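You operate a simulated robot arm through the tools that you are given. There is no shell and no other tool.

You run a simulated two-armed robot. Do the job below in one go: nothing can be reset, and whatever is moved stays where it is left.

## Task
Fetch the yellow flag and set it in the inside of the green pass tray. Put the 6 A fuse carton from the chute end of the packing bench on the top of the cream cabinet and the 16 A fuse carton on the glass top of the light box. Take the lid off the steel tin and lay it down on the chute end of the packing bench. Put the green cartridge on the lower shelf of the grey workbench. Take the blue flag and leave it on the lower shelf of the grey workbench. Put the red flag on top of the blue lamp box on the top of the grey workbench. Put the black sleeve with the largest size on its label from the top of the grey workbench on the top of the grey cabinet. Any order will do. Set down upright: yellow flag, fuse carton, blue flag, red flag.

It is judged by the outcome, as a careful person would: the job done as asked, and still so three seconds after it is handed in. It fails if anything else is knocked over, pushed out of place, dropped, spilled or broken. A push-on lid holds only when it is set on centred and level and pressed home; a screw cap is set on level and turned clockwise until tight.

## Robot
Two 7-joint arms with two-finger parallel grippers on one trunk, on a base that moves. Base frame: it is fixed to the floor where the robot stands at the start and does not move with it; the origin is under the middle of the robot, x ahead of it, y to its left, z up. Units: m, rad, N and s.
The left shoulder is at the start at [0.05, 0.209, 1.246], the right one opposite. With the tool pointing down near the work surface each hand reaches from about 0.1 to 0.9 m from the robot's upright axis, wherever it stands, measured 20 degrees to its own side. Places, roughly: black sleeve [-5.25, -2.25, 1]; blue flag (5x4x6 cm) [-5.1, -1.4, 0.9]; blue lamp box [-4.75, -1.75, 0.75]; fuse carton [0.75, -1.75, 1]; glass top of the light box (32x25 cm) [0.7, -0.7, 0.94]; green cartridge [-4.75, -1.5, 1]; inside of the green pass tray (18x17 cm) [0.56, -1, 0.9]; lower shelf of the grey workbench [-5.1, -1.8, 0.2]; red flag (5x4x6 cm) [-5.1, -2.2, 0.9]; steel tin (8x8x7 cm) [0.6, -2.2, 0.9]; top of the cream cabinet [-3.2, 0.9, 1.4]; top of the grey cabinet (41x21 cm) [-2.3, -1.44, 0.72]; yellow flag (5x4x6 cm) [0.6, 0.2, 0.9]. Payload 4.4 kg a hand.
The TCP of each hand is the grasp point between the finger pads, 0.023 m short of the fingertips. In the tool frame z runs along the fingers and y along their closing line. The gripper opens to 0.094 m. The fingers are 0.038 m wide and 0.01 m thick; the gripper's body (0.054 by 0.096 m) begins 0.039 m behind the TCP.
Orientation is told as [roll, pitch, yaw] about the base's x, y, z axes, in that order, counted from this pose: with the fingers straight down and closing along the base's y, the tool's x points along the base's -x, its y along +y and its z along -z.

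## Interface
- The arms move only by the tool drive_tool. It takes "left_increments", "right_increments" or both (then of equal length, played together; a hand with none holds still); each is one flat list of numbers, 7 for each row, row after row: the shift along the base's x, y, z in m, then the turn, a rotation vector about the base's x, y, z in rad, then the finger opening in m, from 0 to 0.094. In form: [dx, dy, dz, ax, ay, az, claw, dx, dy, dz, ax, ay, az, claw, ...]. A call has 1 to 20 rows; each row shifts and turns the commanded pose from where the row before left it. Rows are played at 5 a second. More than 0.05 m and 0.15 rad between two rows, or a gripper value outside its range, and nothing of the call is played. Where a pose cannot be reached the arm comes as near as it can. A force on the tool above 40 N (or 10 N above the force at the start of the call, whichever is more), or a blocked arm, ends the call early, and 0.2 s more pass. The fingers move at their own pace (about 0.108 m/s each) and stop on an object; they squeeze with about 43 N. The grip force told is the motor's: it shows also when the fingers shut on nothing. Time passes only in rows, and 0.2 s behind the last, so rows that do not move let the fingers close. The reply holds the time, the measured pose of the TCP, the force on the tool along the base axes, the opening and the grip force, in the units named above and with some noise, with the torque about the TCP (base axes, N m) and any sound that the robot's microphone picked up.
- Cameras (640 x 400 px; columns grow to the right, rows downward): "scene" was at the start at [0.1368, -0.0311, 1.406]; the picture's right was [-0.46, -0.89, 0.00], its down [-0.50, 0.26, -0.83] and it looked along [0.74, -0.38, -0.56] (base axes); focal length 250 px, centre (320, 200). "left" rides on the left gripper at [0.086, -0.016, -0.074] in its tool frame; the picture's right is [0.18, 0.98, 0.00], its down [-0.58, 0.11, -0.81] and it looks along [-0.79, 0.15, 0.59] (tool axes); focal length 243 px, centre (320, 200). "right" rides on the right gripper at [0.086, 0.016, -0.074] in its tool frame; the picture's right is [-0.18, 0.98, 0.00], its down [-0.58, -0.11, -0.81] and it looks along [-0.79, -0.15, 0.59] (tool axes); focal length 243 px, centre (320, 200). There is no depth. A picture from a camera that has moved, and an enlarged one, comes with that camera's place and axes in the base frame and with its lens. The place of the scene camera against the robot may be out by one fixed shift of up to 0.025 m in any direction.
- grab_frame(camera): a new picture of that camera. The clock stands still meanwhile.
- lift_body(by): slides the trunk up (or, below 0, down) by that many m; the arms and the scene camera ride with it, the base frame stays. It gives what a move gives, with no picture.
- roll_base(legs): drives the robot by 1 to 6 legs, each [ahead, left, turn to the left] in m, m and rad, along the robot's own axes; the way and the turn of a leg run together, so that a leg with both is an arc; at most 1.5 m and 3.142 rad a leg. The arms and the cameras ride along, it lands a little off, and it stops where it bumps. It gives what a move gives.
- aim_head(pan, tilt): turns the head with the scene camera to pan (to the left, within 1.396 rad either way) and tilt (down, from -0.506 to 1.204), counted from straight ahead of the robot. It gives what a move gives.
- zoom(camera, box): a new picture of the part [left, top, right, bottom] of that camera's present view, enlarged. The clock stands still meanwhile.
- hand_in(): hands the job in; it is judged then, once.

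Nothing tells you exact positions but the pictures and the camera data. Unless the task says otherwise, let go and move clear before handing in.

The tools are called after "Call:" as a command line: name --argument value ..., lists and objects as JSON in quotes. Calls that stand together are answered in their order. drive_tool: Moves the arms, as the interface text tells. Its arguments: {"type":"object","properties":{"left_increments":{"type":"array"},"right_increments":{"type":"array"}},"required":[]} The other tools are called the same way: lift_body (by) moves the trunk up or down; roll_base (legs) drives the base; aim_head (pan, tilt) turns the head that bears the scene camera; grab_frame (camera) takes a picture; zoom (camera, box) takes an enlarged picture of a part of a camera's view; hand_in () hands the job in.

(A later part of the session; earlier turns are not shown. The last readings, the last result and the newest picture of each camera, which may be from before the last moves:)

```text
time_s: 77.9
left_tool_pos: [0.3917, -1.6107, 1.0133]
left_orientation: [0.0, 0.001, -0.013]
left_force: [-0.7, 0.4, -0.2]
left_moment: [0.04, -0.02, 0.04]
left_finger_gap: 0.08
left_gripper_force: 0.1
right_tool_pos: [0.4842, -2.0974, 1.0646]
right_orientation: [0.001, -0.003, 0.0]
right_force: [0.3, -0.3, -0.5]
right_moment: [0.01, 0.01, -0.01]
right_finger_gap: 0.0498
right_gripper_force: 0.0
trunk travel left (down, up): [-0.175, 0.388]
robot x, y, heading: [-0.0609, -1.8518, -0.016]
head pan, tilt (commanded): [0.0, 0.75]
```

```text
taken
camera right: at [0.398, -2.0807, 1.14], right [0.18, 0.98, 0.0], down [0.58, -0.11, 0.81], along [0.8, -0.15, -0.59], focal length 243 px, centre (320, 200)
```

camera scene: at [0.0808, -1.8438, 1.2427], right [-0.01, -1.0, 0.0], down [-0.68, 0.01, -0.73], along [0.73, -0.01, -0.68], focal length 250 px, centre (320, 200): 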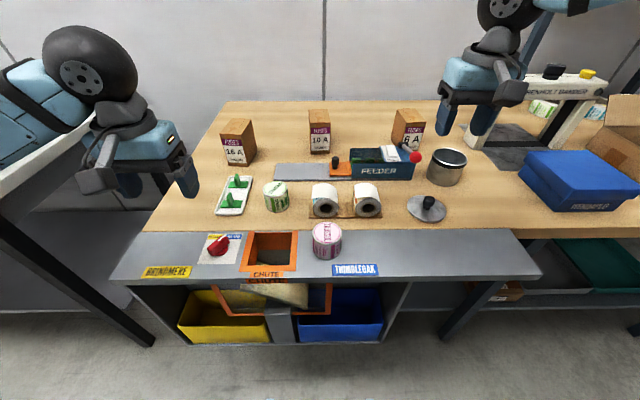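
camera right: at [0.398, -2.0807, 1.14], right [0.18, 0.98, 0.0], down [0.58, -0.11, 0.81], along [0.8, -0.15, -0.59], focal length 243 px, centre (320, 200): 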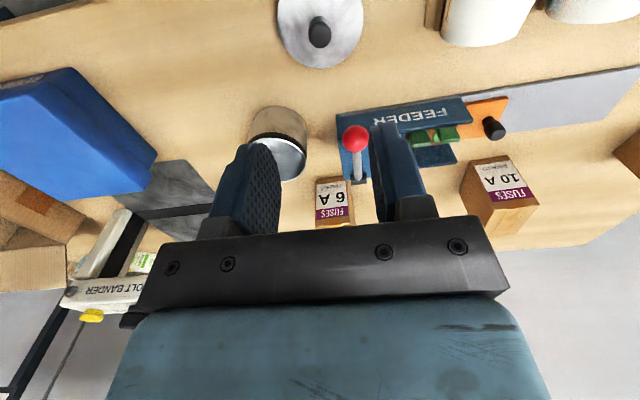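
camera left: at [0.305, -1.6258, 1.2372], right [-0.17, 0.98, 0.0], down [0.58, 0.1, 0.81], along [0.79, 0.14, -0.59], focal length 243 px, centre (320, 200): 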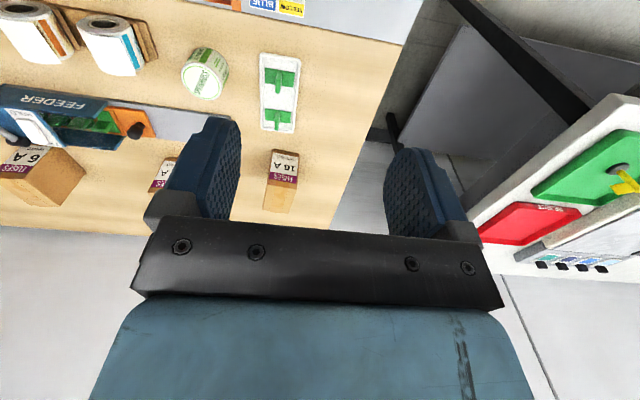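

The lid lies flat on the bench and the tin stands. Next the 6 A carton for the right hand; I zoom in to get its yaw and place.

Call:
zoom --camera "right" --box '[280, 120, 400, 240]'

Call:
zoom --camera "scene" --box '[370, 90, 450, 160]'

Call:
zoom --camera "scene" --box '[200, 100, 280, 180]'

```text
3.33 times, centred on (340, 180) of right
camera zoom: at [0.398, -2.0807, 1.14], right [0.18, 0.98, 0.0], down [0.58, -0.11, 0.81], along [0.8, -0.15, -0.59], focal length 809 px, centre (253, 267)
```

zoom: 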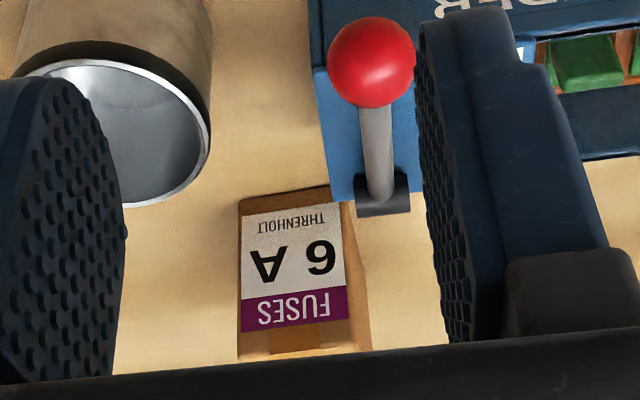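

```text
5.71 times, centred on (410, 125) of scene
camera zoom: at [0.0808, -1.8438, 1.2427], right [-0.01, -1.0, 0.0], down [-0.68, 0.01, -0.73], along [0.73, -0.01, -0.68], focal length 1429 px, centre (-194, 629)
```

zoom: 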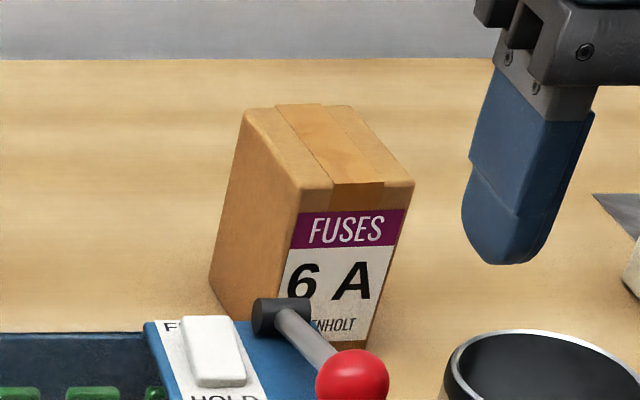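

```text
5.00 times, centred on (240, 140) of scene
camera zoom: at [0.0808, -1.8438, 1.2427], right [-0.01, -1.0, 0.0], down [-0.68, 0.01, -0.73], along [0.73, -0.01, -0.68], focal length 1250 px, centre (720, 500)
```

zoom: 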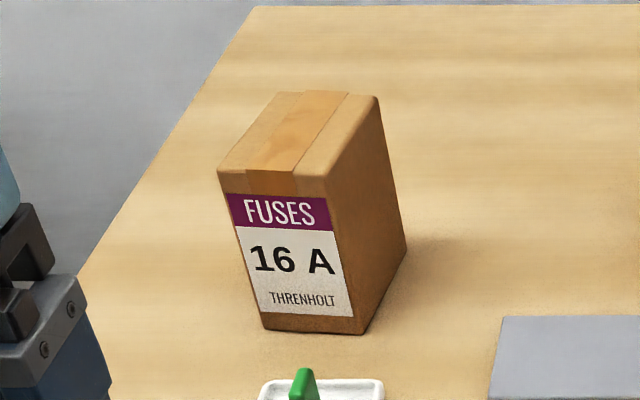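

The 6 A carton is about 5 cm wide, 10 cm deep, yawed ≈ +4°, centre ≈ (0.772, −2.121), top z≈0.95. I move the right hand above it at a safe height.

Call:
drive_tool --right_increments '[0.02, -0.002, 0.02, 0, 0, 0.01, 0.08, 0.03, -0.003, 0.015, 0, 0, 0.01, 0.08, 0.03, -0.003, 0, 0, 0, 0.01, 0.08, 0.03, -0.003, 0, 0, 0, 0.01, 0.08, 0.03, -0.003, 0, 0, 0, 0.01, 0.08, 0.03, -0.003, 0, 0, 0, 0.01, 0.08, 0.03, -0.003, 0, 0, 0, 0.01, 0.08, 0.03, -0.002, 0, 0, 0, 0, 0.08, 0.03, -0.001, 0, 0, 0, 0, 0.08, 0.01, -0.001, 0, 0, 0, 0, 0.08, 0, 0, 0, 0, 0, 0, 0.08]'

Call:
grab_frame --camera "right"

Call:
grab_frame --camera "scene"

```text
time_s: 80.3
left_tool_pos: [0.3915, -1.6114, 1.012]
left_orientation: [0.0, 0.0, -0.013]
left_force: [0.0, 0.4, -0.7]
left_moment: [0.03, 0.02, -0.03]
left_finger_gap: 0.0798
left_gripper_force: 0.0
right_tool_pos: [0.6741, -2.1727, 1.0934]
right_orientation: [0.001, -0.006, 0.07]
right_force: [-0.7, 0.6, -0.1]
right_moment: [-0.03, 0.02, -0.02]
right_finger_gap: 0.08
right_gripper_force: 0.1
right hand out of reach, approached as far as the arm can: row 6, 7, 8, 9, 10
trunk travel left (down, up): [-0.175, 0.388]
robot x, y, heading: [-0.0548, -1.8541, -0.014]
head pan, tilt (commanded): [0.0, 0.75]
```

```text
taken
camera right: at [0.586, -2.1609, 1.1683], right [0.12, 0.99, 0.0], down [0.58, -0.07, 0.81], along [0.8, -0.09, -0.59], focal length 243 px, centre (320, 200)
```

right: 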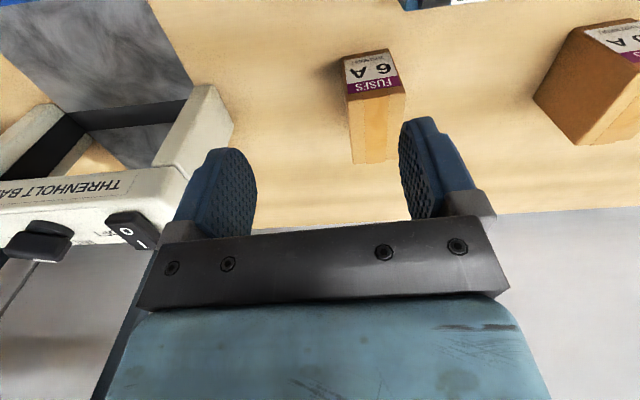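

```text
taken
camera scene: at [0.0814, -1.8442, 1.2427], right [-0.01, -1.0, 0.0], down [-0.68, 0.01, -0.73], along [0.73, -0.01, -0.68], focal length 250 px, centre (320, 200)
```

scene: 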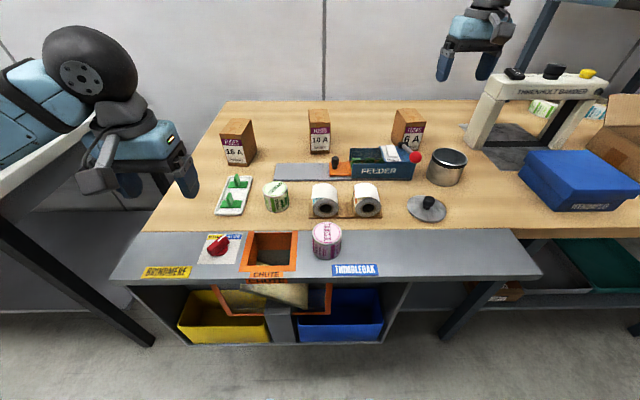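

The right arm cannot reach that far from here; the base must come closer. I first back the hand off, then look down to see how much floor room there is before the chute.

Call:
drive_tool --right_increments '[-0.03, 0.01, 0.02, 0, 0, -0.01, 0.08, -0.04, 0.01, 0.02, 0, 0, -0.02, 0.08, -0.04, 0.01, 0, 0, 0, -0.02, 0.08, -0.04, 0.01, 0, 0, 0, -0.02, 0.08, -0.04, 0, 0, 0, 0, 0, 0.08, -0.03, 0, 0, 0, 0, 0, 0.08, 0, 0, 0, 0, 0, 0, 0.08]' --left_increments '[0, 0, 0.02, 0, 0, 0, 0.08, 0, 0, 0.03, 0, 0, 0, 0.08, 0, 0, 0.03, 0, 0, 0, 0.08, 0, 0, 0.02, 0, 0, 0, 0.08, 0, 0, 0, 0, 0, 0, 0.08, 0, 0, 0, 0, 0, 0, 0.08, 0, 0, 0, 0, 0, 0, 0.08]'

Call:
aim_head --pan 0.0 --tilt 1.2

Call:
grab_frame --camera "scene"

```text
time_s: 81.9
left_tool_pos: [0.3902, -1.6097, 1.111]
left_orientation: [-0.003, 0.002, -0.012]
left_force: [-0.4, -0.2, -0.3]
left_moment: [0.03, -0.01, 0.02]
left_finger_gap: 0.0798
left_gripper_force: 0.0
right_tool_pos: [0.4544, -2.1316, 1.1315]
right_orientation: [0.001, -0.003, -0.001]
right_force: [-0.1, -0.4, 0.7]
right_moment: [0.02, 0.04, 0.01]
right_finger_gap: 0.0801
right_gripper_force: 0.1
trunk travel left (down, up): [-0.175, 0.388]
robot x, y, heading: [-0.0595, -1.8498, -0.016]
head pan, tilt (commanded): [0.0, 0.75]
```

```text
time_s: 82.8
left_tool_pos: [0.3906, -1.6105, 1.1108]
left_orientation: [-0.001, 0.0, -0.011]
left_force: [0.2, 0.3, 0.5]
left_moment: [0.01, 0.04, 0.01]
left_finger_gap: 0.08
left_gripper_force: 0.1
right_tool_pos: [0.453, -2.1319, 1.1335]
right_orientation: [0.002, -0.004, -0.003]
right_force: [-0.1, 0.3, 0.0]
right_moment: [-0.04, -0.03, -0.02]
right_finger_gap: 0.0798
right_gripper_force: 0.0
trunk travel left (down, up): [-0.175, 0.388]
robot x, y, heading: [-0.0609, -1.8511, -0.013]
head pan, tilt (commanded): [0.0, 1.201]
```

```text
taken
camera scene: at [0.0545, -1.8438, 1.211], right [-0.01, -1.0, 0.0], down [-0.93, 0.01, -0.36], along [0.36, -0.01, -0.93], focal length 250 px, centre (320, 200)
```

scene: 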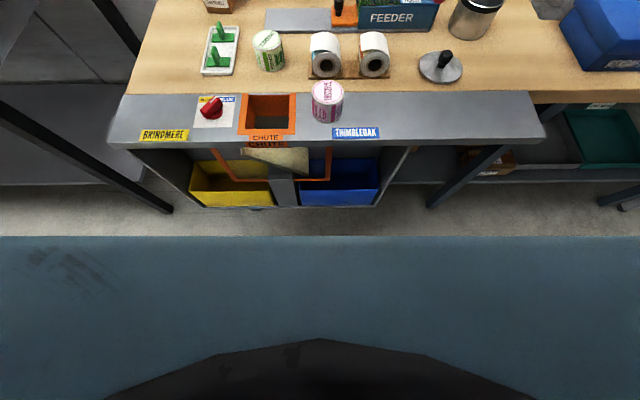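

The thing filling the lower picture is the robot's own chest. To see the base's front edge against the chute I turn the left hand around so its camera looks back at the robot.

Call:
drive_tool --left_increments '[0, 0, 0, 0, 0, 0.145, 0.08, 0, 0, 0, 0, 0, 0.145, 0.08, 0, 0, 0, 0, 0, 0.145, 0.08, 0, 0, 0, 0, 0, 0.145, 0.08, 0, 0, 0, 0, 0, 0.145, 0.08, 0, 0, 0, 0, 0, 0.145, 0.08, 0, 0, 0, 0, 0, 0.145, 0.08, 0, 0, 0, 0, 0, 0.145, 0.08, 0, 0, 0, 0, 0, 0.145, 0.08, 0, 0, 0, 0, 0, 0.145, 0.08, 0, 0, 0, 0, 0, 0.145, 0.08, 0, 0, 0, 0, 0, 0.145, 0.08, 0, 0, 0, 0, 0, 0.145, 0.08, 0, 0, 0, 0, 0, 0.145, 0.08, 0, 0, 0, 0, 0, 0.145, 0.08, 0, 0, 0, 0, 0, 0.145, 0.08, 0, 0, 0, 0, 0, 0.145, 0.08, 0, 0, 0, 0, 0, 0.145, 0.08, 0, 0, 0, 0, 0, 0, 0.08]'

Call:
grab_frame --camera "left"

```text
time_s: 86.8
left_tool_pos: [0.3915, -1.6104, 1.1105]
left_orientation: [0.001, 0.001, 2.6]
left_force: [0.1, 0.1, -0.1]
left_moment: [-0.03, 0.03, 0.01]
left_finger_gap: 0.0798
left_gripper_force: 0.0
right_tool_pos: [0.4548, -2.1318, 1.1344]
right_orientation: [0.002, -0.004, -0.002]
right_force: [0.6, -0.1, 0.2]
right_moment: [0.01, 0.0, -0.01]
right_finger_gap: 0.0796
right_gripper_force: 0.0
trunk travel left (down, up): [-0.175, 0.388]
robot x, y, heading: [-0.0608, -1.8531, -0.012]
head pan, tilt (commanded): [0.0, 1.201]
```

```text
taken
camera left: at [0.4744, -1.6416, 1.1873], right [-0.35, -0.94, 0.0], down [-0.55, 0.21, 0.81], along [-0.76, 0.28, -0.59], focal length 243 px, centre (320, 200)
```

left: 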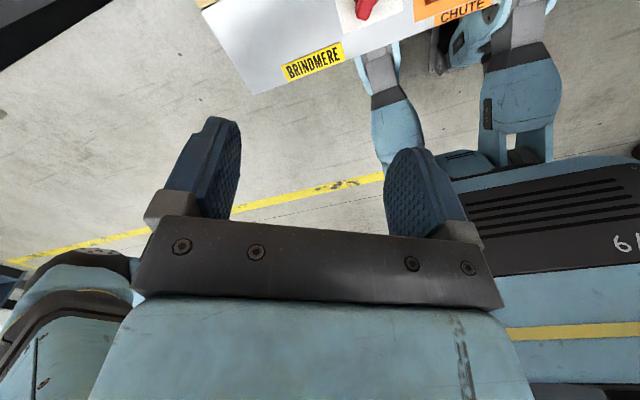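

The base's wheel legs stay well behind the chute front, so there is room to roll forward about 0.1 m. I turn the left hand back, raise both hands, and roll in.

Call:
drive_tool --left_increments '[0, 0, 0.01, 0, 0, -0.145, 0.08, 0, 0, 0.01, 0, 0, -0.145, 0.08, 0, 0, 0.01, 0, 0, -0.145, 0.08, 0, 0, 0.01, 0, 0, -0.145, 0.08, 0, 0, 0.01, 0, 0, -0.145, 0.08, 0, 0, 0.01, 0, 0, -0.145, 0.08, 0, 0, 0.01, 0, 0, -0.145, 0.08, 0, 0, 0.01, 0, 0, -0.145, 0.08, 0, 0, 0.01, 0, 0, -0.145, 0.08, 0, 0, 0.01, 0, 0, -0.145, 0.08, 0, 0, 0, 0, 0, -0.145, 0.08, 0, 0, 0, 0, 0, -0.145, 0.08, 0, 0, 0, 0, 0, -0.145, 0.08, 0, 0, 0, 0, 0, -0.145, 0.08, 0, 0, 0, 0, 0, -0.145, 0.08, 0, 0, 0, 0, 0, -0.145, 0.08, 0, 0, 0, 0, 0, -0.145, 0.08, 0, 0, 0, 0, 0, -0.135, 0.08, 0, 0, 0, 0, 0, 0, 0.08]' --right_increments '[0, 0, 0.01, 0, 0, 0, 0.08, 0, 0, 0.01, 0, 0, 0, 0.08, 0, 0, 0.01, 0, 0, 0, 0.08, 0, 0, 0.01, 0, 0, 0, 0.08, 0, 0, 0.01, 0, 0, 0, 0.08, 0, 0, 0.01, 0, 0, 0, 0.08, 0, 0, 0.01, 0, 0, 0, 0.08, 0, 0, 0.01, 0, 0, 0, 0.08, 0, 0, 0, 0, 0, 0, 0.08, 0, 0, 0, 0, 0, 0, 0.08, 0, 0, 0, 0, 0, 0, 0.08, 0, 0, 0, 0, 0, 0, 0.08, 0, 0, 0, 0, 0, 0, 0.08, 0, 0, 0, 0, 0, 0, 0.08, 0, 0, 0, 0, 0, 0, 0.08, 0, 0, 0, 0, 0, 0, 0.08, 0, 0, 0, 0, 0, 0, 0.08, 0, 0, 0, 0, 0, 0, 0.08, 0, 0, 0, 0, 0, 0, 0.08]'

Call:
roll_base --legs '[[0.1, -0.03, 0.013]]'

Call:
lift_body --by -0.13

Call:
grab_frame --camera "right"

Call:
grab_frame --camera "left"

```text
time_s: 90.8
left_tool_pos: [0.3914, -1.6106, 1.2123]
left_orientation: [0.0, 0.001, -0.003]
left_force: [0.0, 0.4, -0.3]
left_moment: [0.01, -0.01, -0.01]
left_finger_gap: 0.0797
left_gripper_force: 0.0
right_tool_pos: [0.4527, -2.1312, 1.2126]
right_orientation: [0.001, -0.005, -0.002]
right_force: [-0.2, -0.8, -0.4]
right_moment: [-0.01, -0.03, -0.01]
right_finger_gap: 0.0799
right_gripper_force: 0.0
trunk travel left (down, up): [-0.175, 0.388]
robot x, y, heading: [-0.0606, -1.8501, -0.016]
head pan, tilt (commanded): [0.0, 1.201]
```

```text
time_s: 91.8
left_tool_pos: [0.4322, -1.6224, 1.2101]
left_orientation: [0.002, 0.002, 0.01]
left_force: [-0.2, 1.1, 0.2]
left_moment: [0.03, -0.03, 0.01]
left_finger_gap: 0.0798
left_gripper_force: 0.1
right_tool_pos: [0.4997, -2.1418, 1.2113]
right_orientation: [0.002, -0.001, 0.01]
right_force: [-0.4, -0.6, 0.3]
right_moment: [0.0, -0.01, -0.02]
right_finger_gap: 0.08
right_gripper_force: 0.0
trunk travel left (down, up): [-0.175, 0.388]
robot x, y, heading: [-0.02, -1.8647, -0.001]
head pan, tilt (commanded): [0.0, 1.201]
stopped in leg 1: the robot was blocked; the commanded pose is now the measured one
```

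```text
time_s: 93.4
left_tool_pos: [0.4315, -1.6226, 1.0822]
left_orientation: [-0.001, 0.001, 0.011]
left_force: [-0.4, -1.0, 0.0]
left_moment: [0.01, -0.02, 0.0]
left_finger_gap: 0.0801
left_gripper_force: 0.2
right_tool_pos: [0.4993, -2.1421, 1.0824]
right_orientation: [0.002, -0.004, 0.01]
right_force: [0.2, 0.7, 2.0]
right_moment: [-0.01, 0.0, -0.01]
right_finger_gap: 0.0801
right_gripper_force: 0.1
trunk travel left (down, up): [-0.045, 0.518]
robot x, y, heading: [-0.0168, -1.8695, -0.002]
head pan, tilt (commanded): [0.0, 1.201]
```

```text
taken
camera right: at [0.4119, -2.1247, 1.158], right [0.17, 0.98, 0.0], down [0.58, -0.1, 0.81], along [0.8, -0.14, -0.59], focal length 243 px, centre (320, 200)
```

right: 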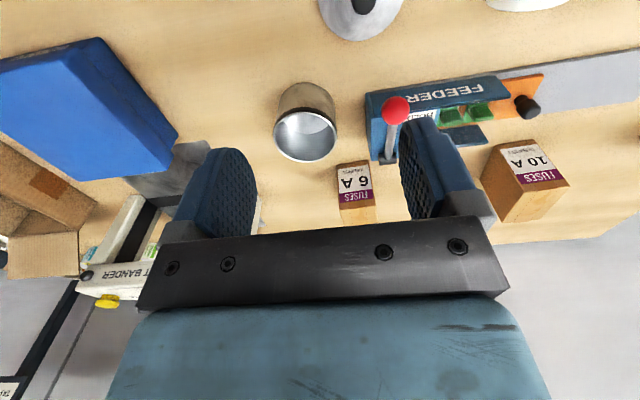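

```text
taken
camera left: at [0.3447, -1.6384, 1.1563], right [-0.19, 0.98, 0.0], down [0.58, 0.11, 0.81], along [0.79, 0.16, -0.59], focal length 243 px, centre (320, 200)
```

left: 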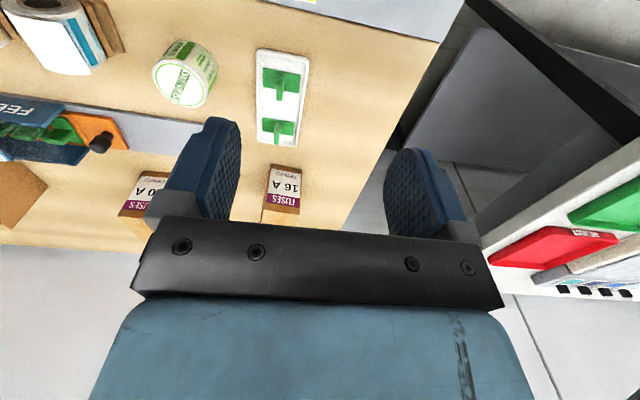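

The base was stopped by the chute after 4 cm (robot now at about (−0.017, −1.87)). I check nothing shifted and re-measure the cartons from here.

Call:
roll_base --legs '[[-0.01, 0, 0]]'

Call:
zoom --camera "right" --box '[290, 120, 410, 230]'

Call:
zoom --camera "left" --box '[220, 120, 360, 240]'

Call:
aim_head --pan 0.0 --tilt 0.75

Call:
grab_frame --camera "scene"

```text
time_s: 94.1
left_tool_pos: [0.4199, -1.6217, 1.0807]
left_orientation: [0.001, 0.002, 0.011]
left_force: [0.0, 0.2, 1.3]
left_moment: [0.02, -0.02, 0.02]
left_finger_gap: 0.08
left_gripper_force: 0.0
right_tool_pos: [0.4881, -2.1403, 1.0821]
right_orientation: [0.0, -0.005, 0.012]
right_force: [-0.3, 0.1, 0.4]
right_moment: [0.0, -0.01, -0.01]
right_finger_gap: 0.0799
right_gripper_force: 0.1
trunk travel left (down, up): [-0.045, 0.518]
robot x, y, heading: [-0.0263, -1.8686, -0.001]
head pan, tilt (commanded): [0.0, 1.201]
```

```text
3.64 times, centred on (350, 175) of right
camera zoom: at [0.4016, -2.1247, 1.158], right [0.17, 0.98, 0.0], down [0.58, -0.1, 0.81], along [0.8, -0.14, -0.59], focal length 882 px, centre (211, 291)
```

zoom: 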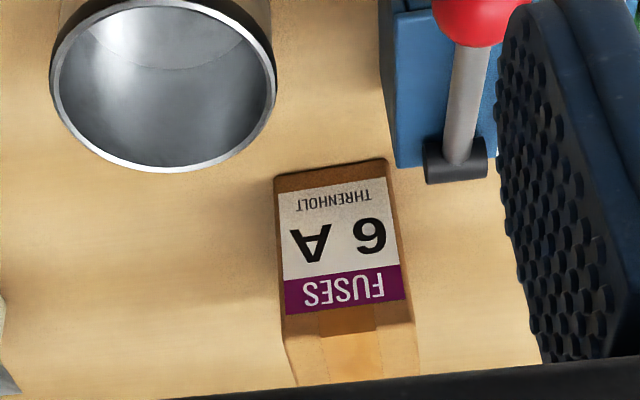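

```text
3.33 times, centred on (290, 180) of left
camera zoom: at [0.3344, -1.6383, 1.1563], right [-0.19, 0.98, 0.0], down [0.58, 0.11, 0.81], along [0.79, 0.16, -0.59], focal length 809 px, centre (420, 267)
```

zoom: 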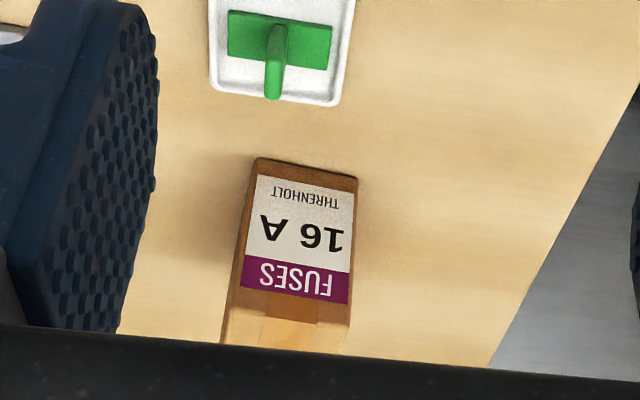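

```text
time_s: 95.0
left_tool_pos: [0.4201, -1.6212, 1.0813]
left_orientation: [0.0, 0.002, 0.012]
left_force: [-0.2, -0.2, -0.8]
left_moment: [-0.03, -0.01, 0.0]
left_finger_gap: 0.08
left_gripper_force: 0.0
right_tool_pos: [0.4885, -2.1413, 1.0818]
right_orientation: [0.002, -0.004, 0.012]
right_force: [0.1, -0.5, 0.6]
right_moment: [-0.01, -0.01, 0.01]
right_finger_gap: 0.08
right_gripper_force: 0.2
trunk travel left (down, up): [-0.045, 0.518]
robot x, y, heading: [-0.0297, -1.8657, -0.004]
head pan, tilt (commanded): [0.0, 0.75]
```

```text
taken
camera scene: at [0.1132, -1.8578, 1.1126], right [0.0, -1.0, 0.0], down [-0.68, 0.0, -0.73], along [0.73, 0.0, -0.68], focal length 250 px, centre (320, 200)
```

scene: 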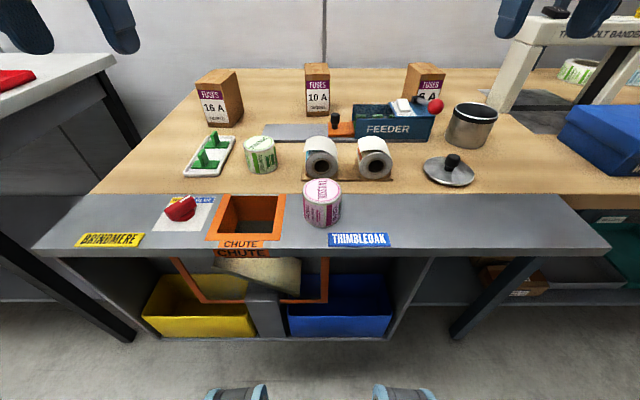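

All is in place. 6 A carton: front face centre (0.724, −2.121), yaw ≈ +3.5°, top ≈0.948. To gain reach I tilt the right hand forward about 20° and come in above it.

Call:
drive_tool --right_increments '[0.0264, 0.0028, 0.0, 0, -0.044, 0.006, 0.08, 0.0264, 0.0028, 0.0, 0, -0.044, 0.006, 0.08, 0.0264, 0.0028, 0.0, 0, -0.044, 0.006, 0.08, 0.0264, 0.0028, 0.0, 0, -0.044, 0.006, 0.08, 0.0264, 0.0028, 0.0, 0, -0.044, 0.006, 0.08, 0.0264, 0.0028, 0.0, 0, -0.044, 0.006, 0.08, 0.0264, 0.0028, 0.0, 0, -0.044, 0.006, 0.08, 0.0264, 0.0028, 0.0, 0, -0.044, 0.006, 0.08, 0, 0, 0, 0, 0, 0, 0.08]'

Call:
grab_frame --camera "right"

Call:
grab_frame --camera "scene"

```text
time_s: 97.0
left_tool_pos: [0.4209, -1.6206, 1.0815]
left_orientation: [0.0, -0.001, 0.009]
left_force: [-0.1, 1.1, 0.8]
left_moment: [0.02, 0.01, 0.02]
left_finger_gap: 0.08
left_gripper_force: 0.1
right_tool_pos: [0.6981, -2.1188, 1.0845]
right_orientation: [-0.011, -0.357, 0.059]
right_force: [0.4, 0.1, 0.3]
right_moment: [-0.01, -0.02, 0.02]
right_finger_gap: 0.0799
right_gripper_force: 0.0
trunk travel left (down, up): [-0.045, 0.518]
robot x, y, heading: [-0.033, -1.8655, -0.004]
head pan, tilt (commanded): [0.0, 0.75]
```

```text
taken
camera right: at [0.5908, -2.1072, 1.1246], right [0.12, 0.99, 0.05], down [0.27, -0.08, 0.96], along [0.96, -0.1, -0.28], focal length 243 px, centre (320, 200)
```

right: 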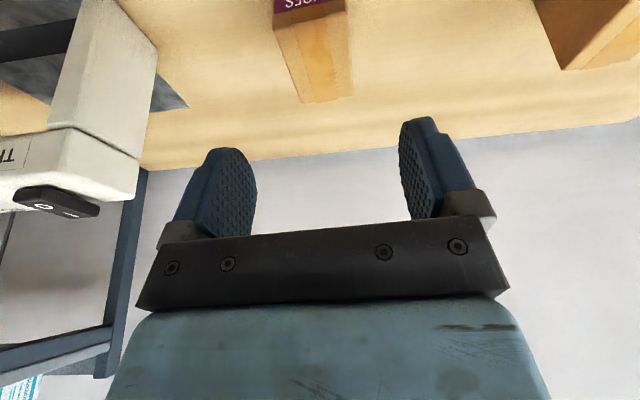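

```text
taken
camera scene: at [0.1124, -1.8575, 1.1129], right [0.0, -1.0, 0.0], down [-0.68, 0.0, -0.73], along [0.73, 0.0, -0.68], focal length 250 px, centre (320, 200)
```

scene: 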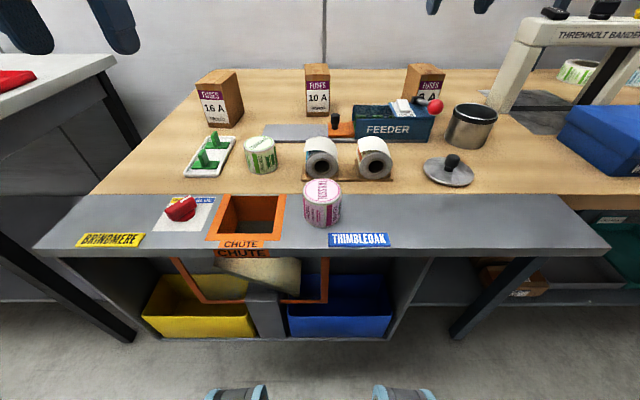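

The carton's top spans x 0.724–0.814, y −2.147 to −2.091, centred between the fingers. I move in over it and descend partway.

Call:
drive_tool --right_increments '[0.025, 0, -0.01, 0, 0, 0, 0.08, 0.027, -0.001, -0.02, 0, 0, 0, 0.08, 0, 0, -0.03, 0, 0, 0, 0.08, 0, 0, -0.03, 0, 0, 0, 0.08, 0, 0, 0, 0, 0, 0, 0.08]'

Call:
grab_frame --camera "right"

Call:
zoom --camera "scene" --box '[360, 20, 520, 140]'

```text
time_s: 98.2
left_tool_pos: [0.4214, -1.6211, 1.0817]
left_orientation: [0.0, 0.001, 0.011]
left_force: [0.2, -0.9, 0.6]
left_moment: [-0.02, -0.02, -0.01]
left_finger_gap: 0.0802
left_gripper_force: 0.1
right_tool_pos: [0.711, -2.121, 1.0045]
right_orientation: [-0.013, -0.356, 0.061]
right_force: [-0.1, -0.6, -0.2]
right_moment: [0.01, -0.01, 0.04]
right_finger_gap: 0.0798
right_gripper_force: 0.2
right hand out of reach, approached as far as the arm can: row 1, 2
trunk travel left (down, up): [-0.045, 0.518]
robot x, y, heading: [-0.0257, -1.8666, -0.004]
head pan, tilt (commanded): [0.0, 0.75]
```

```text
taken
camera right: at [0.6026, -2.1102, 1.0448], right [0.12, 0.99, 0.05], down [0.27, -0.08, 0.96], along [0.96, -0.1, -0.28], focal length 243 px, centre (320, 200)
```

right: 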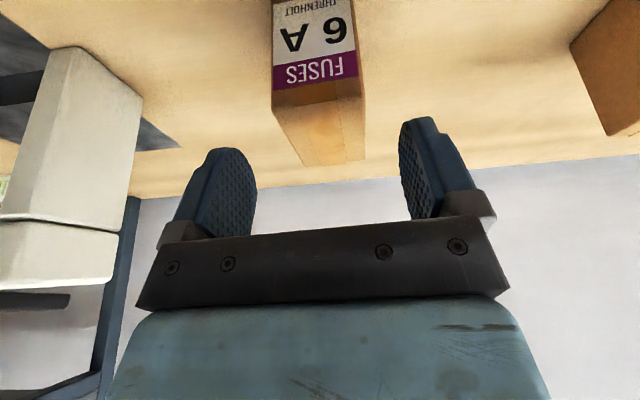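

```text
3.33 times, centred on (440, 80) of scene
camera zoom: at [0.113, -1.8577, 1.1127], right [0.0, -1.0, 0.0], down [-0.68, 0.0, -0.73], along [0.73, 0.0, -0.68], focal length 834 px, centre (-80, 600)
```

zoom: 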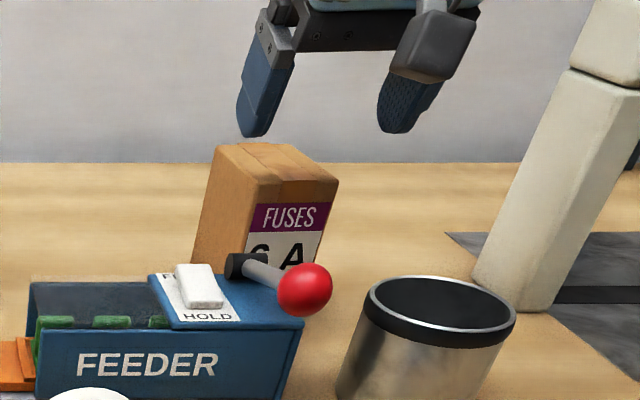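

Now lower, I test whether the hand can go further forward at this height.

Call:
drive_tool --right_increments '[0.015, 0, 0, 0, 0, 0, 0.08, 0.015, 0, 0, 0, 0, 0, 0.08, 0, 0, 0, 0, 0, 0, 0.08]'

```text
time_s: 99.0
left_tool_pos: [0.4232, -1.6214, 1.0807]
left_orientation: [-0.001, 0.001, 0.012]
left_force: [-0.7, 0.1, 0.5]
left_moment: [0.03, -0.04, -0.03]
left_finger_gap: 0.0799
left_gripper_force: 0.2
right_tool_pos: [0.7298, -2.1299, 1.002]
right_orientation: [-0.01, -0.354, 0.06]
right_force: [0.2, 0.0, 0.2]
right_moment: [0.01, -0.02, 0.02]
right_finger_gap: 0.0799
right_gripper_force: 0.1
right hand out of reach, approached as far as the arm can: row 2
trunk travel left (down, up): [-0.045, 0.518]
robot x, y, heading: [-0.0249, -1.8688, -0.0]
head pan, tilt (commanded): [0.0, 0.75]
```

Lower down the reach is a little better; a grip about 3 cm forward of centre is adequate for this light carton. I centre in y and descend beside it.

Call:
drive_tool --right_increments '[0.0, 0.0104, -0.01, 0, 0, 0, 0.085, 0.002, 0, -0.02, 0, 0, 0, 0.085, 0.003, 0, -0.02, 0, 0, 0, 0.085, 0.003, 0, -0.02, 0, 0, 0, 0.085, 0, 0, 0, 0, 0, 0, 0.085]'

Call:
grab_frame --camera "right"

Call:
zoom --camera "scene" --box '[360, 20, 520, 140]'

```text
time_s: 100.2
left_tool_pos: [0.4216, -1.6222, 1.081]
left_orientation: [0.001, 0.001, 0.012]
left_force: [0.4, -0.4, 1.2]
left_moment: [-0.03, 0.01, -0.01]
left_finger_gap: 0.0802
left_gripper_force: 0.0
right_tool_pos: [0.7322, -2.1261, 0.9318]
right_orientation: [-0.012, -0.356, 0.06]
right_force: [0.2, 0.1, -0.6]
right_moment: [-0.02, 0.02, -0.01]
right_finger_gap: 0.0848
right_gripper_force: 0.1
right hand out of reach, approached as far as the arm can: row 1, 4
trunk travel left (down, up): [-0.045, 0.518]
robot x, y, heading: [-0.0267, -1.8662, -0.002]
head pan, tilt (commanded): [0.0, 0.75]
```

```text
taken
camera right: at [0.6249, -2.1144, 0.9718], right [0.12, 0.99, 0.05], down [0.27, -0.08, 0.96], along [0.96, -0.1, -0.28], focal length 243 px, centre (320, 200)
```

right: 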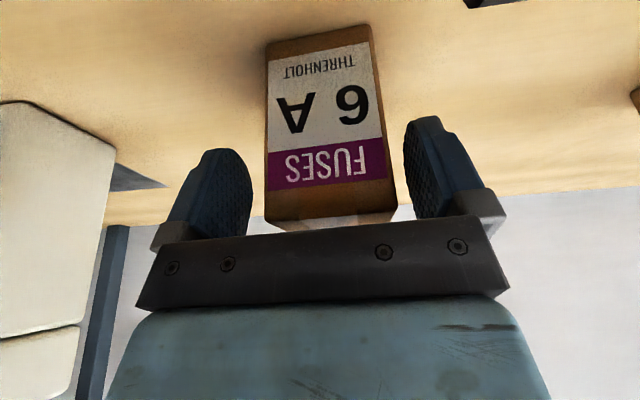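

```text
3.33 times, centred on (440, 80) of scene
camera zoom: at [0.1131, -1.8577, 1.1127], right [0.0, -1.0, 0.0], down [-0.68, 0.0, -0.73], along [0.73, 0.0, -0.68], focal length 834 px, centre (-80, 600)
```

zoom: 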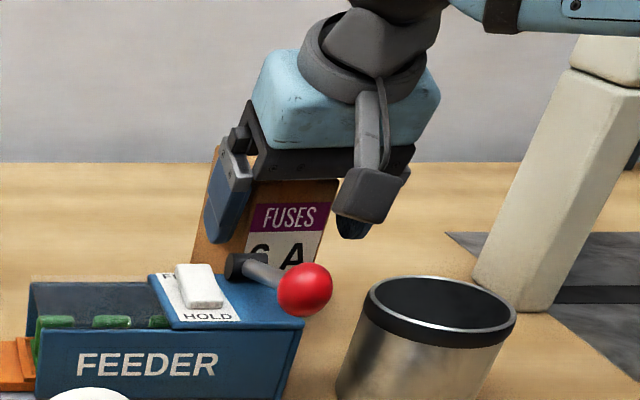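

The fingers straddle the carton's front part. I inch the base forward the last centimetre I backed off, to grip closer to the centre.

Call:
roll_base --legs '[[0.009, 0, 0]]'

Call:
drive_tool --right_increments '[0.005, 0.004, -0.004, 0, 0, 0, 0.085, 0.003, 0.002, -0.003, 0, 0, 0, 0.085, 0, 0, 0, 0, 0, 0, 0.085]'

Call:
grab_frame --camera "right"

```text
time_s: 101.0
left_tool_pos: [0.4313, -1.6214, 1.08]
left_orientation: [0.001, 0.003, 0.011]
left_force: [0.5, -0.6, -0.4]
left_moment: [0.02, 0.0, -0.05]
left_finger_gap: 0.0801
left_gripper_force: 0.2
right_tool_pos: [0.7425, -2.1272, 0.9306]
right_orientation: [-0.011, -0.358, 0.06]
right_force: [-0.4, -0.5, -0.2]
right_moment: [-0.03, -0.02, -0.01]
right_finger_gap: 0.0851
right_gripper_force: 0.1
trunk travel left (down, up): [-0.045, 0.518]
robot x, y, heading: [-0.0194, -1.867, -0.001]
head pan, tilt (commanded): [0.0, 0.75]
```

```text
time_s: 101.8
left_tool_pos: [0.4297, -1.6223, 1.0819]
left_orientation: [0.001, 0.002, 0.01]
left_force: [0.1, -0.2, -0.6]
left_moment: [0.0, -0.04, 0.01]
left_finger_gap: 0.0802
left_gripper_force: 0.0
right_tool_pos: [0.742, -2.1277, 0.925]
right_orientation: [-0.01, -0.356, 0.06]
right_force: [0.2, -0.7, 0.0]
right_moment: [-0.01, 0.03, 0.0]
right_finger_gap: 0.0849
right_gripper_force: 0.1
right hand out of reach, approached as far as the arm can: row 1, 2
trunk travel left (down, up): [-0.045, 0.518]
robot x, y, heading: [-0.0203, -1.8674, -0.0]
head pan, tilt (commanded): [0.0, 0.75]
```

```text
taken
camera right: at [0.6339, -2.1149, 0.9651], right [0.12, 0.99, 0.06], down [0.27, -0.09, 0.96], along [0.96, -0.1, -0.28], focal length 243 px, centre (320, 200)
```

right: 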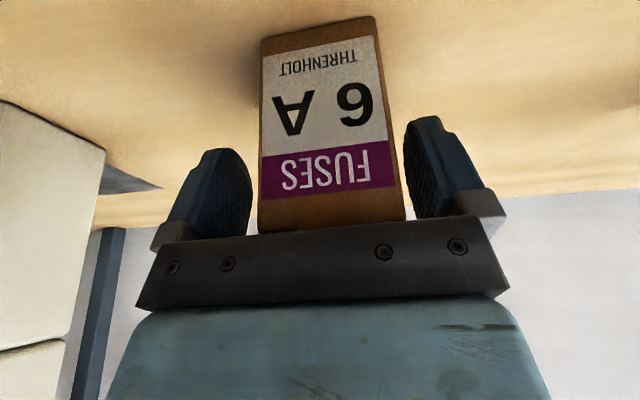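

The carton is between the pads. I close and lift slightly.

Call:
drive_tool --right_increments '[0, 0, 0, 0, 0, 0, 0.0, 0, 0, 0, 0, 0, 0, 0.0, 0, 0, 0, 0, 0, 0, 0.0, 0, 0, 0, 0, 0, 0, 0.0]'

Call:
drive_tool --right_increments '[0, 0, 0.003, 0, 0, 0, 0.0, 0, 0, 0.005, 0, 0, 0, 0.0, 0, 0, 0.006, 0, 0, 0, 0.0, 0, 0, 0.006, 0, 0, 0, 0.0, 0, 0, 0, 0, 0, 0, 0]'

Call:
grab_frame --camera "right"

Call:
zoom --camera "scene" --box '[360, 20, 520, 140]'

```text
time_s: 102.8
left_tool_pos: [0.4307, -1.6218, 1.0819]
left_orientation: [0.001, 0.003, 0.011]
left_force: [-0.3, -0.2, 0.3]
left_moment: [0.0, 0.02, -0.03]
left_finger_gap: 0.08
left_gripper_force: 0.0
right_tool_pos: [0.7416, -2.1255, 0.9251]
right_orientation: [-0.011, -0.358, 0.06]
right_force: [-0.3, 1.3, 0.8]
right_moment: [0.22, -0.17, 0.12]
right_finger_gap: 0.058
right_gripper_force: 43.0
trunk travel left (down, up): [-0.045, 0.518]
robot x, y, heading: [-0.0214, -1.8681, 0.003]
head pan, tilt (commanded): [0.0, 0.75]
```

```text
time_s: 104.0
left_tool_pos: [0.431, -1.6222, 1.0804]
left_orientation: [-0.001, 0.0, 0.012]
left_force: [0.1, 0.7, -0.3]
left_moment: [-0.01, -0.03, -0.01]
left_finger_gap: 0.08
left_gripper_force: 0.0
right_tool_pos: [0.7421, -2.1261, 0.9435]
right_orientation: [-0.009, -0.357, 0.061]
right_force: [-0.1, -0.7, -2.0]
right_moment: [-0.01, 0.09, -0.01]
right_finger_gap: 0.0577
right_gripper_force: 42.7
trunk travel left (down, up): [-0.045, 0.518]
robot x, y, heading: [-0.0155, -1.8646, -0.0]
head pan, tilt (commanded): [0.0, 0.75]
```

```text
taken
camera right: at [0.6348, -2.1147, 0.9851], right [0.12, 0.99, 0.05], down [0.27, -0.08, 0.96], along [0.96, -0.1, -0.28], focal length 243 px, centre (320, 200)
```

right: 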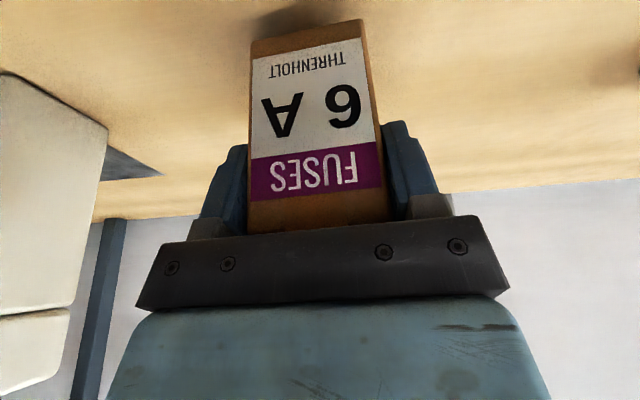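

```text
3.33 times, centred on (440, 80) of scene
camera zoom: at [0.1226, -1.8579, 1.1126], right [0.0, -1.0, 0.0], down [-0.68, 0.0, -0.73], along [0.73, 0.0, -0.68], focal length 834 px, centre (-80, 600)
```

zoom: 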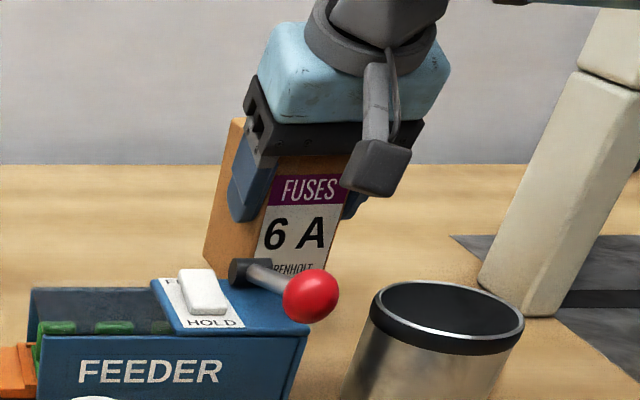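

The 6 A carton is held and hangs straight. I raise it while drawing back slowly, clear of the lever and the tin.

Call:
drive_tool --right_increments '[-0.002, 0, 0.008, 0, 0, 0, 0, -0.003, 0, 0.012, 0, 0, 0, 0, -0.004, 0, 0.014, 0, 0, 0, 0, -0.004, 0, 0.014, 0, 0, 0, 0, -0.005, 0, 0.014, 0, 0, 0, 0, -0.005, 0, 0.014, 0, 0, 0, 0, -0.005, 0, 0.014, 0, 0, 0, 0, -0.006, 0, 0.014, 0, 0, 0, 0, -0.008, 0, 0.014, 0, 0, 0, 0, -0.01, 0, 0.014, 0, 0, 0, 0, -0.014, 0, 0.014, 0, 0, 0, 0, -0.018, 0, 0.014, 0, 0, 0, 0, -0.02, 0, 0.008, 0, 0, 0, 0, -0.02, 0, 0, 0, 0, 0, 0, -0.02, 0, 0, 0, 0, 0, 0, -0.02, 0, 0, 0, 0, 0, 0, -0.015, 0, 0, 0, 0, 0, 0, -0.008, 0, 0, 0, 0, 0, 0, 0, 0, 0, 0, 0, 0, 0]'

Call:
grab_frame --camera "right"

Call:
grab_frame --camera "scene"

```text
time_s: 108.0
left_tool_pos: [0.4304, -1.6218, 1.0809]
left_orientation: [0.0, 0.002, 0.009]
left_force: [-0.1, 0.0, -0.2]
left_moment: [-0.01, 0.01, 0.0]
left_finger_gap: 0.0801
left_gripper_force: 0.1
right_tool_pos: [0.5536, -2.1261, 1.1123]
right_orientation: [-0.011, -0.355, 0.058]
right_force: [-0.1, 0.0, -1.7]
right_moment: [0.0, 0.07, 0.01]
right_finger_gap: 0.0575
right_gripper_force: 42.9
trunk travel left (down, up): [-0.045, 0.518]
robot x, y, heading: [-0.0143, -1.8708, -0.004]
head pan, tilt (commanded): [0.0, 0.75]
```

```text
taken
camera right: at [0.4469, -2.1137, 1.1528], right [0.12, 0.99, 0.05], down [0.27, -0.08, 0.96], along [0.96, -0.1, -0.28], focal length 243 px, centre (320, 200)
```

right: 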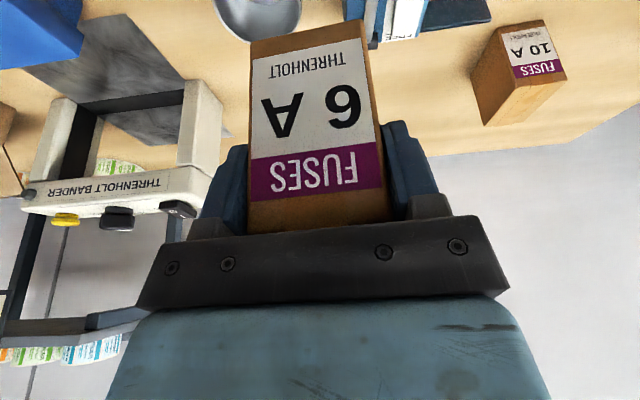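

```text
taken
camera scene: at [0.1226, -1.8579, 1.1126], right [0.0, -1.0, 0.0], down [-0.68, 0.0, -0.73], along [0.73, 0.0, -0.68], focal length 250 px, centre (320, 200)
```

scene: 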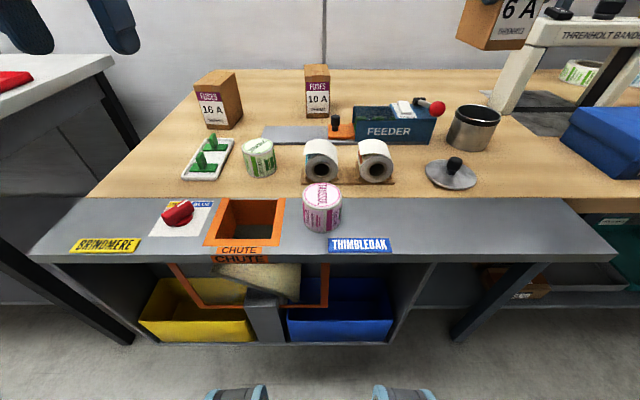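

6 A is safely up. Now the left hand goes for the 16 A carton, centre ≈ (0.711, −1.638), yaw ≈ −3°.

Call:
drive_tool --left_increments '[0.0272, -0.0016, 0, 0, -0.02, -0.006, 0.08, 0.0272, -0.0016, 0, 0, -0.02, -0.006, 0.08, 0.0272, -0.0016, 0, 0, -0.02, -0.006, 0.08, 0.0272, -0.0016, 0, 0, -0.02, -0.006, 0.08, 0.0272, -0.0016, 0, 0, -0.02, -0.006, 0.08, 0.0272, -0.0016, 0, 0, -0.02, -0.006, 0.08, 0.0272, -0.0016, 0, 0, -0.02, -0.006, 0.08, 0.0272, -0.0016, 0, 0, -0.02, -0.006, 0.08, 0.0272, -0.0016, -0.02, 0, -0.02, -0.006, 0.08, 0.0272, -0.0016, -0.03, 0, -0.02, -0.006, 0.08, 0, 0, 0, 0, 0, 0, 0.08]'

Call:
grab_frame --camera "left"

Call:
zoom --camera "scene" --box '[160, 20, 320, 140]'

```text
time_s: 110.4
left_tool_pos: [0.7039, -1.6387, 1.0313]
left_orientation: [0.005, -0.202, -0.05]
left_force: [-0.6, 0.2, 0.2]
left_moment: [-0.01, 0.0, 0.03]
left_finger_gap: 0.0799
left_gripper_force: 0.1
right_tool_pos: [0.555, -2.1268, 1.1121]
right_orientation: [-0.01, -0.355, 0.062]
right_force: [0.3, -0.3, -2.9]
right_moment: [0.02, 0.04, 0.0]
right_finger_gap: 0.0577
right_gripper_force: 43.0
trunk travel left (down, up): [-0.045, 0.518]
robot x, y, heading: [-0.0196, -1.8656, -0.004]
head pan, tilt (commanded): [0.0, 0.75]
```

```text
taken
camera left: at [0.6033, -1.6504, 1.0877], right [-0.13, 0.99, -0.03], down [0.41, 0.08, 0.91], along [0.9, 0.11, -0.42], focal length 243 px, centre (320, 200)
```

left: 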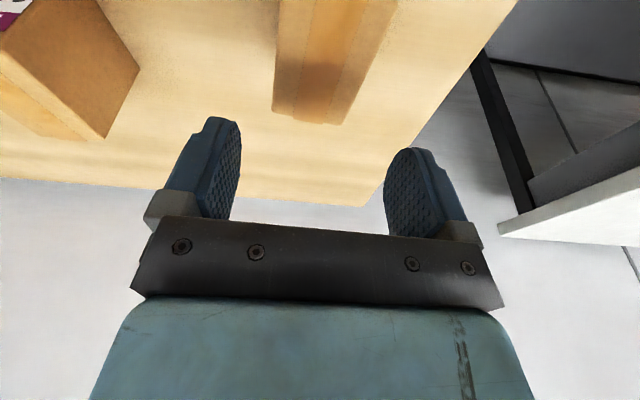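

```text
3.33 times, centred on (240, 80) of scene
camera zoom: at [0.1221, -1.8579, 1.1127], right [0.0, -1.0, 0.0], down [-0.68, 0.0, -0.73], along [0.73, 0.0, -0.68], focal length 834 px, centre (587, 600)
```

zoom: 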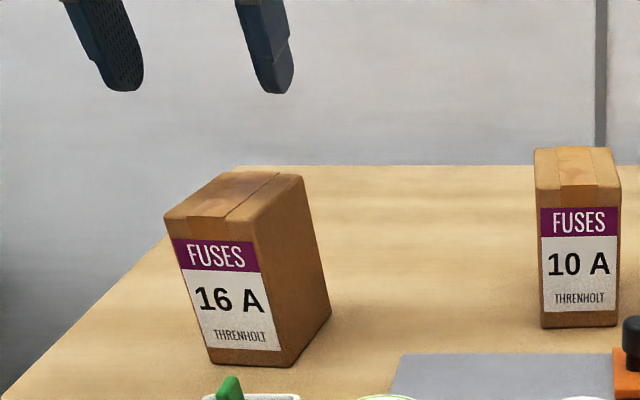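

The hand is centred over the 16 A carton. I descend, close and lift slightly.

Call:
drive_tool --left_increments '[0, 0, -0.03, 0, 0, 0, 0.085, 0, 0, -0.03, 0, 0, 0, 0.085, 0, 0, -0.03, 0, 0, 0, 0.085, 0, 0, -0.015, 0, 0, 0, 0.085, 0, 0, 0, 0, 0, 0, 0.085]'

Call:
grab_frame --camera "left"

```text
time_s: 111.6
left_tool_pos: [0.7013, -1.637, 0.9247]
left_orientation: [0.006, -0.2, -0.051]
left_force: [-0.6, -0.1, 0.4]
left_moment: [0.02, 0.01, -0.02]
left_finger_gap: 0.0849
left_gripper_force: 0.0
right_tool_pos: [0.554, -2.1253, 1.1118]
right_orientation: [-0.01, -0.354, 0.06]
right_force: [-1.0, -0.7, -2.6]
right_moment: [0.01, 0.07, -0.03]
right_finger_gap: 0.0579
right_gripper_force: 42.7
trunk travel left (down, up): [-0.045, 0.518]
robot x, y, heading: [-0.0195, -1.8662, -0.003]
head pan, tilt (commanded): [0.0, 0.75]
```

```text
taken
camera left: at [0.6008, -1.6478, 0.9811], right [-0.13, 0.99, -0.03], down [0.42, 0.08, 0.91], along [0.9, 0.11, -0.42], focal length 243 px, centre (320, 200)
```

left: 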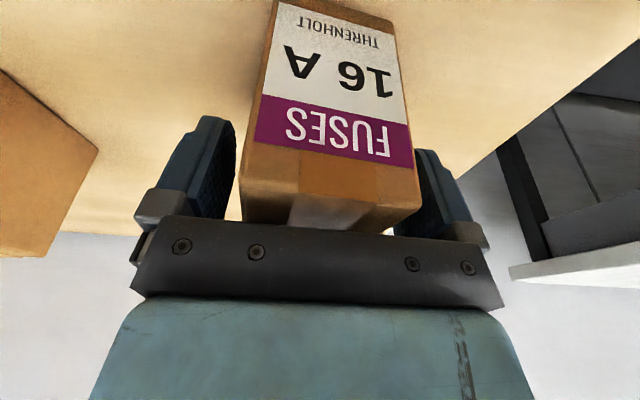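

Call:
drive_tool --left_increments '[0, 0, 0, 0, 0, 0, 0.0, 0, 0, 0, 0, 0, 0, 0.0, 0, 0, 0, 0, 0, 0, 0.0, 0, 0, 0, 0, 0, 0, 0.0]'

Call:
drive_tool --left_increments '[0, 0, 0.003, 0, 0, 0, 0.0, 0, 0, 0.005, 0, 0, 0, 0.0, 0, 0, 0.006, 0, 0, 0, 0.0, 0, 0, 0.006, 0, 0, 0, 0.0, 0, 0, 0, 0, 0, 0, 0]'

Call:
grab_frame --camera "left"

```text
time_s: 112.6
left_tool_pos: [0.7013, -1.6369, 0.9241]
left_orientation: [0.004, -0.2, -0.051]
left_force: [0.6, -0.4, -0.2]
left_moment: [-0.12, -0.07, 0.03]
left_finger_gap: 0.058
left_gripper_force: 43.2
right_tool_pos: [0.5541, -2.1257, 1.1118]
right_orientation: [-0.011, -0.356, 0.058]
right_force: [-0.5, -0.1, -2.0]
right_moment: [0.01, 0.06, -0.01]
right_finger_gap: 0.0578
right_gripper_force: 43.2
trunk travel left (down, up): [-0.045, 0.518]
robot x, y, heading: [-0.0221, -1.866, -0.006]
head pan, tilt (commanded): [0.0, 0.75]
```

```text
time_s: 113.8
left_tool_pos: [0.704, -1.6377, 0.9467]
left_orientation: [0.005, -0.199, -0.049]
left_force: [0.3, 1.1, -2.4]
left_moment: [0.01, 0.01, 0.02]
left_finger_gap: 0.0579
left_gripper_force: 43.3
right_tool_pos: [0.5544, -2.1253, 1.1136]
right_orientation: [-0.01, -0.355, 0.06]
right_force: [0.0, -0.7, -3.1]
right_moment: [0.04, 0.1, 0.01]
right_finger_gap: 0.0577
right_gripper_force: 42.7
trunk travel left (down, up): [-0.045, 0.518]
robot x, y, heading: [-0.0202, -1.8664, -0.002]
head pan, tilt (commanded): [0.0, 0.75]
```

```text
taken
camera left: at [0.6025, -1.6483, 1.002], right [-0.13, 0.99, -0.03], down [0.42, 0.08, 0.91], along [0.9, 0.11, -0.42], focal length 243 px, centre (320, 200)
```

left: 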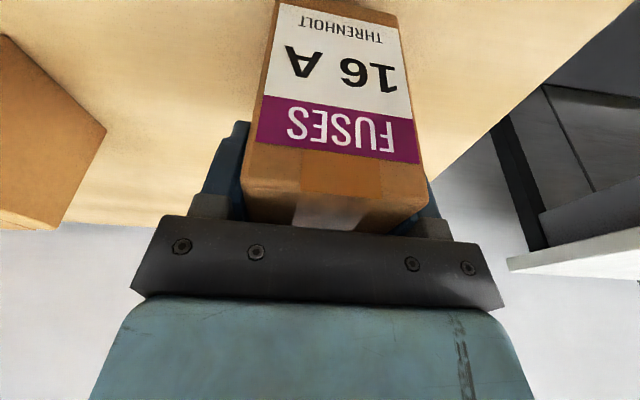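

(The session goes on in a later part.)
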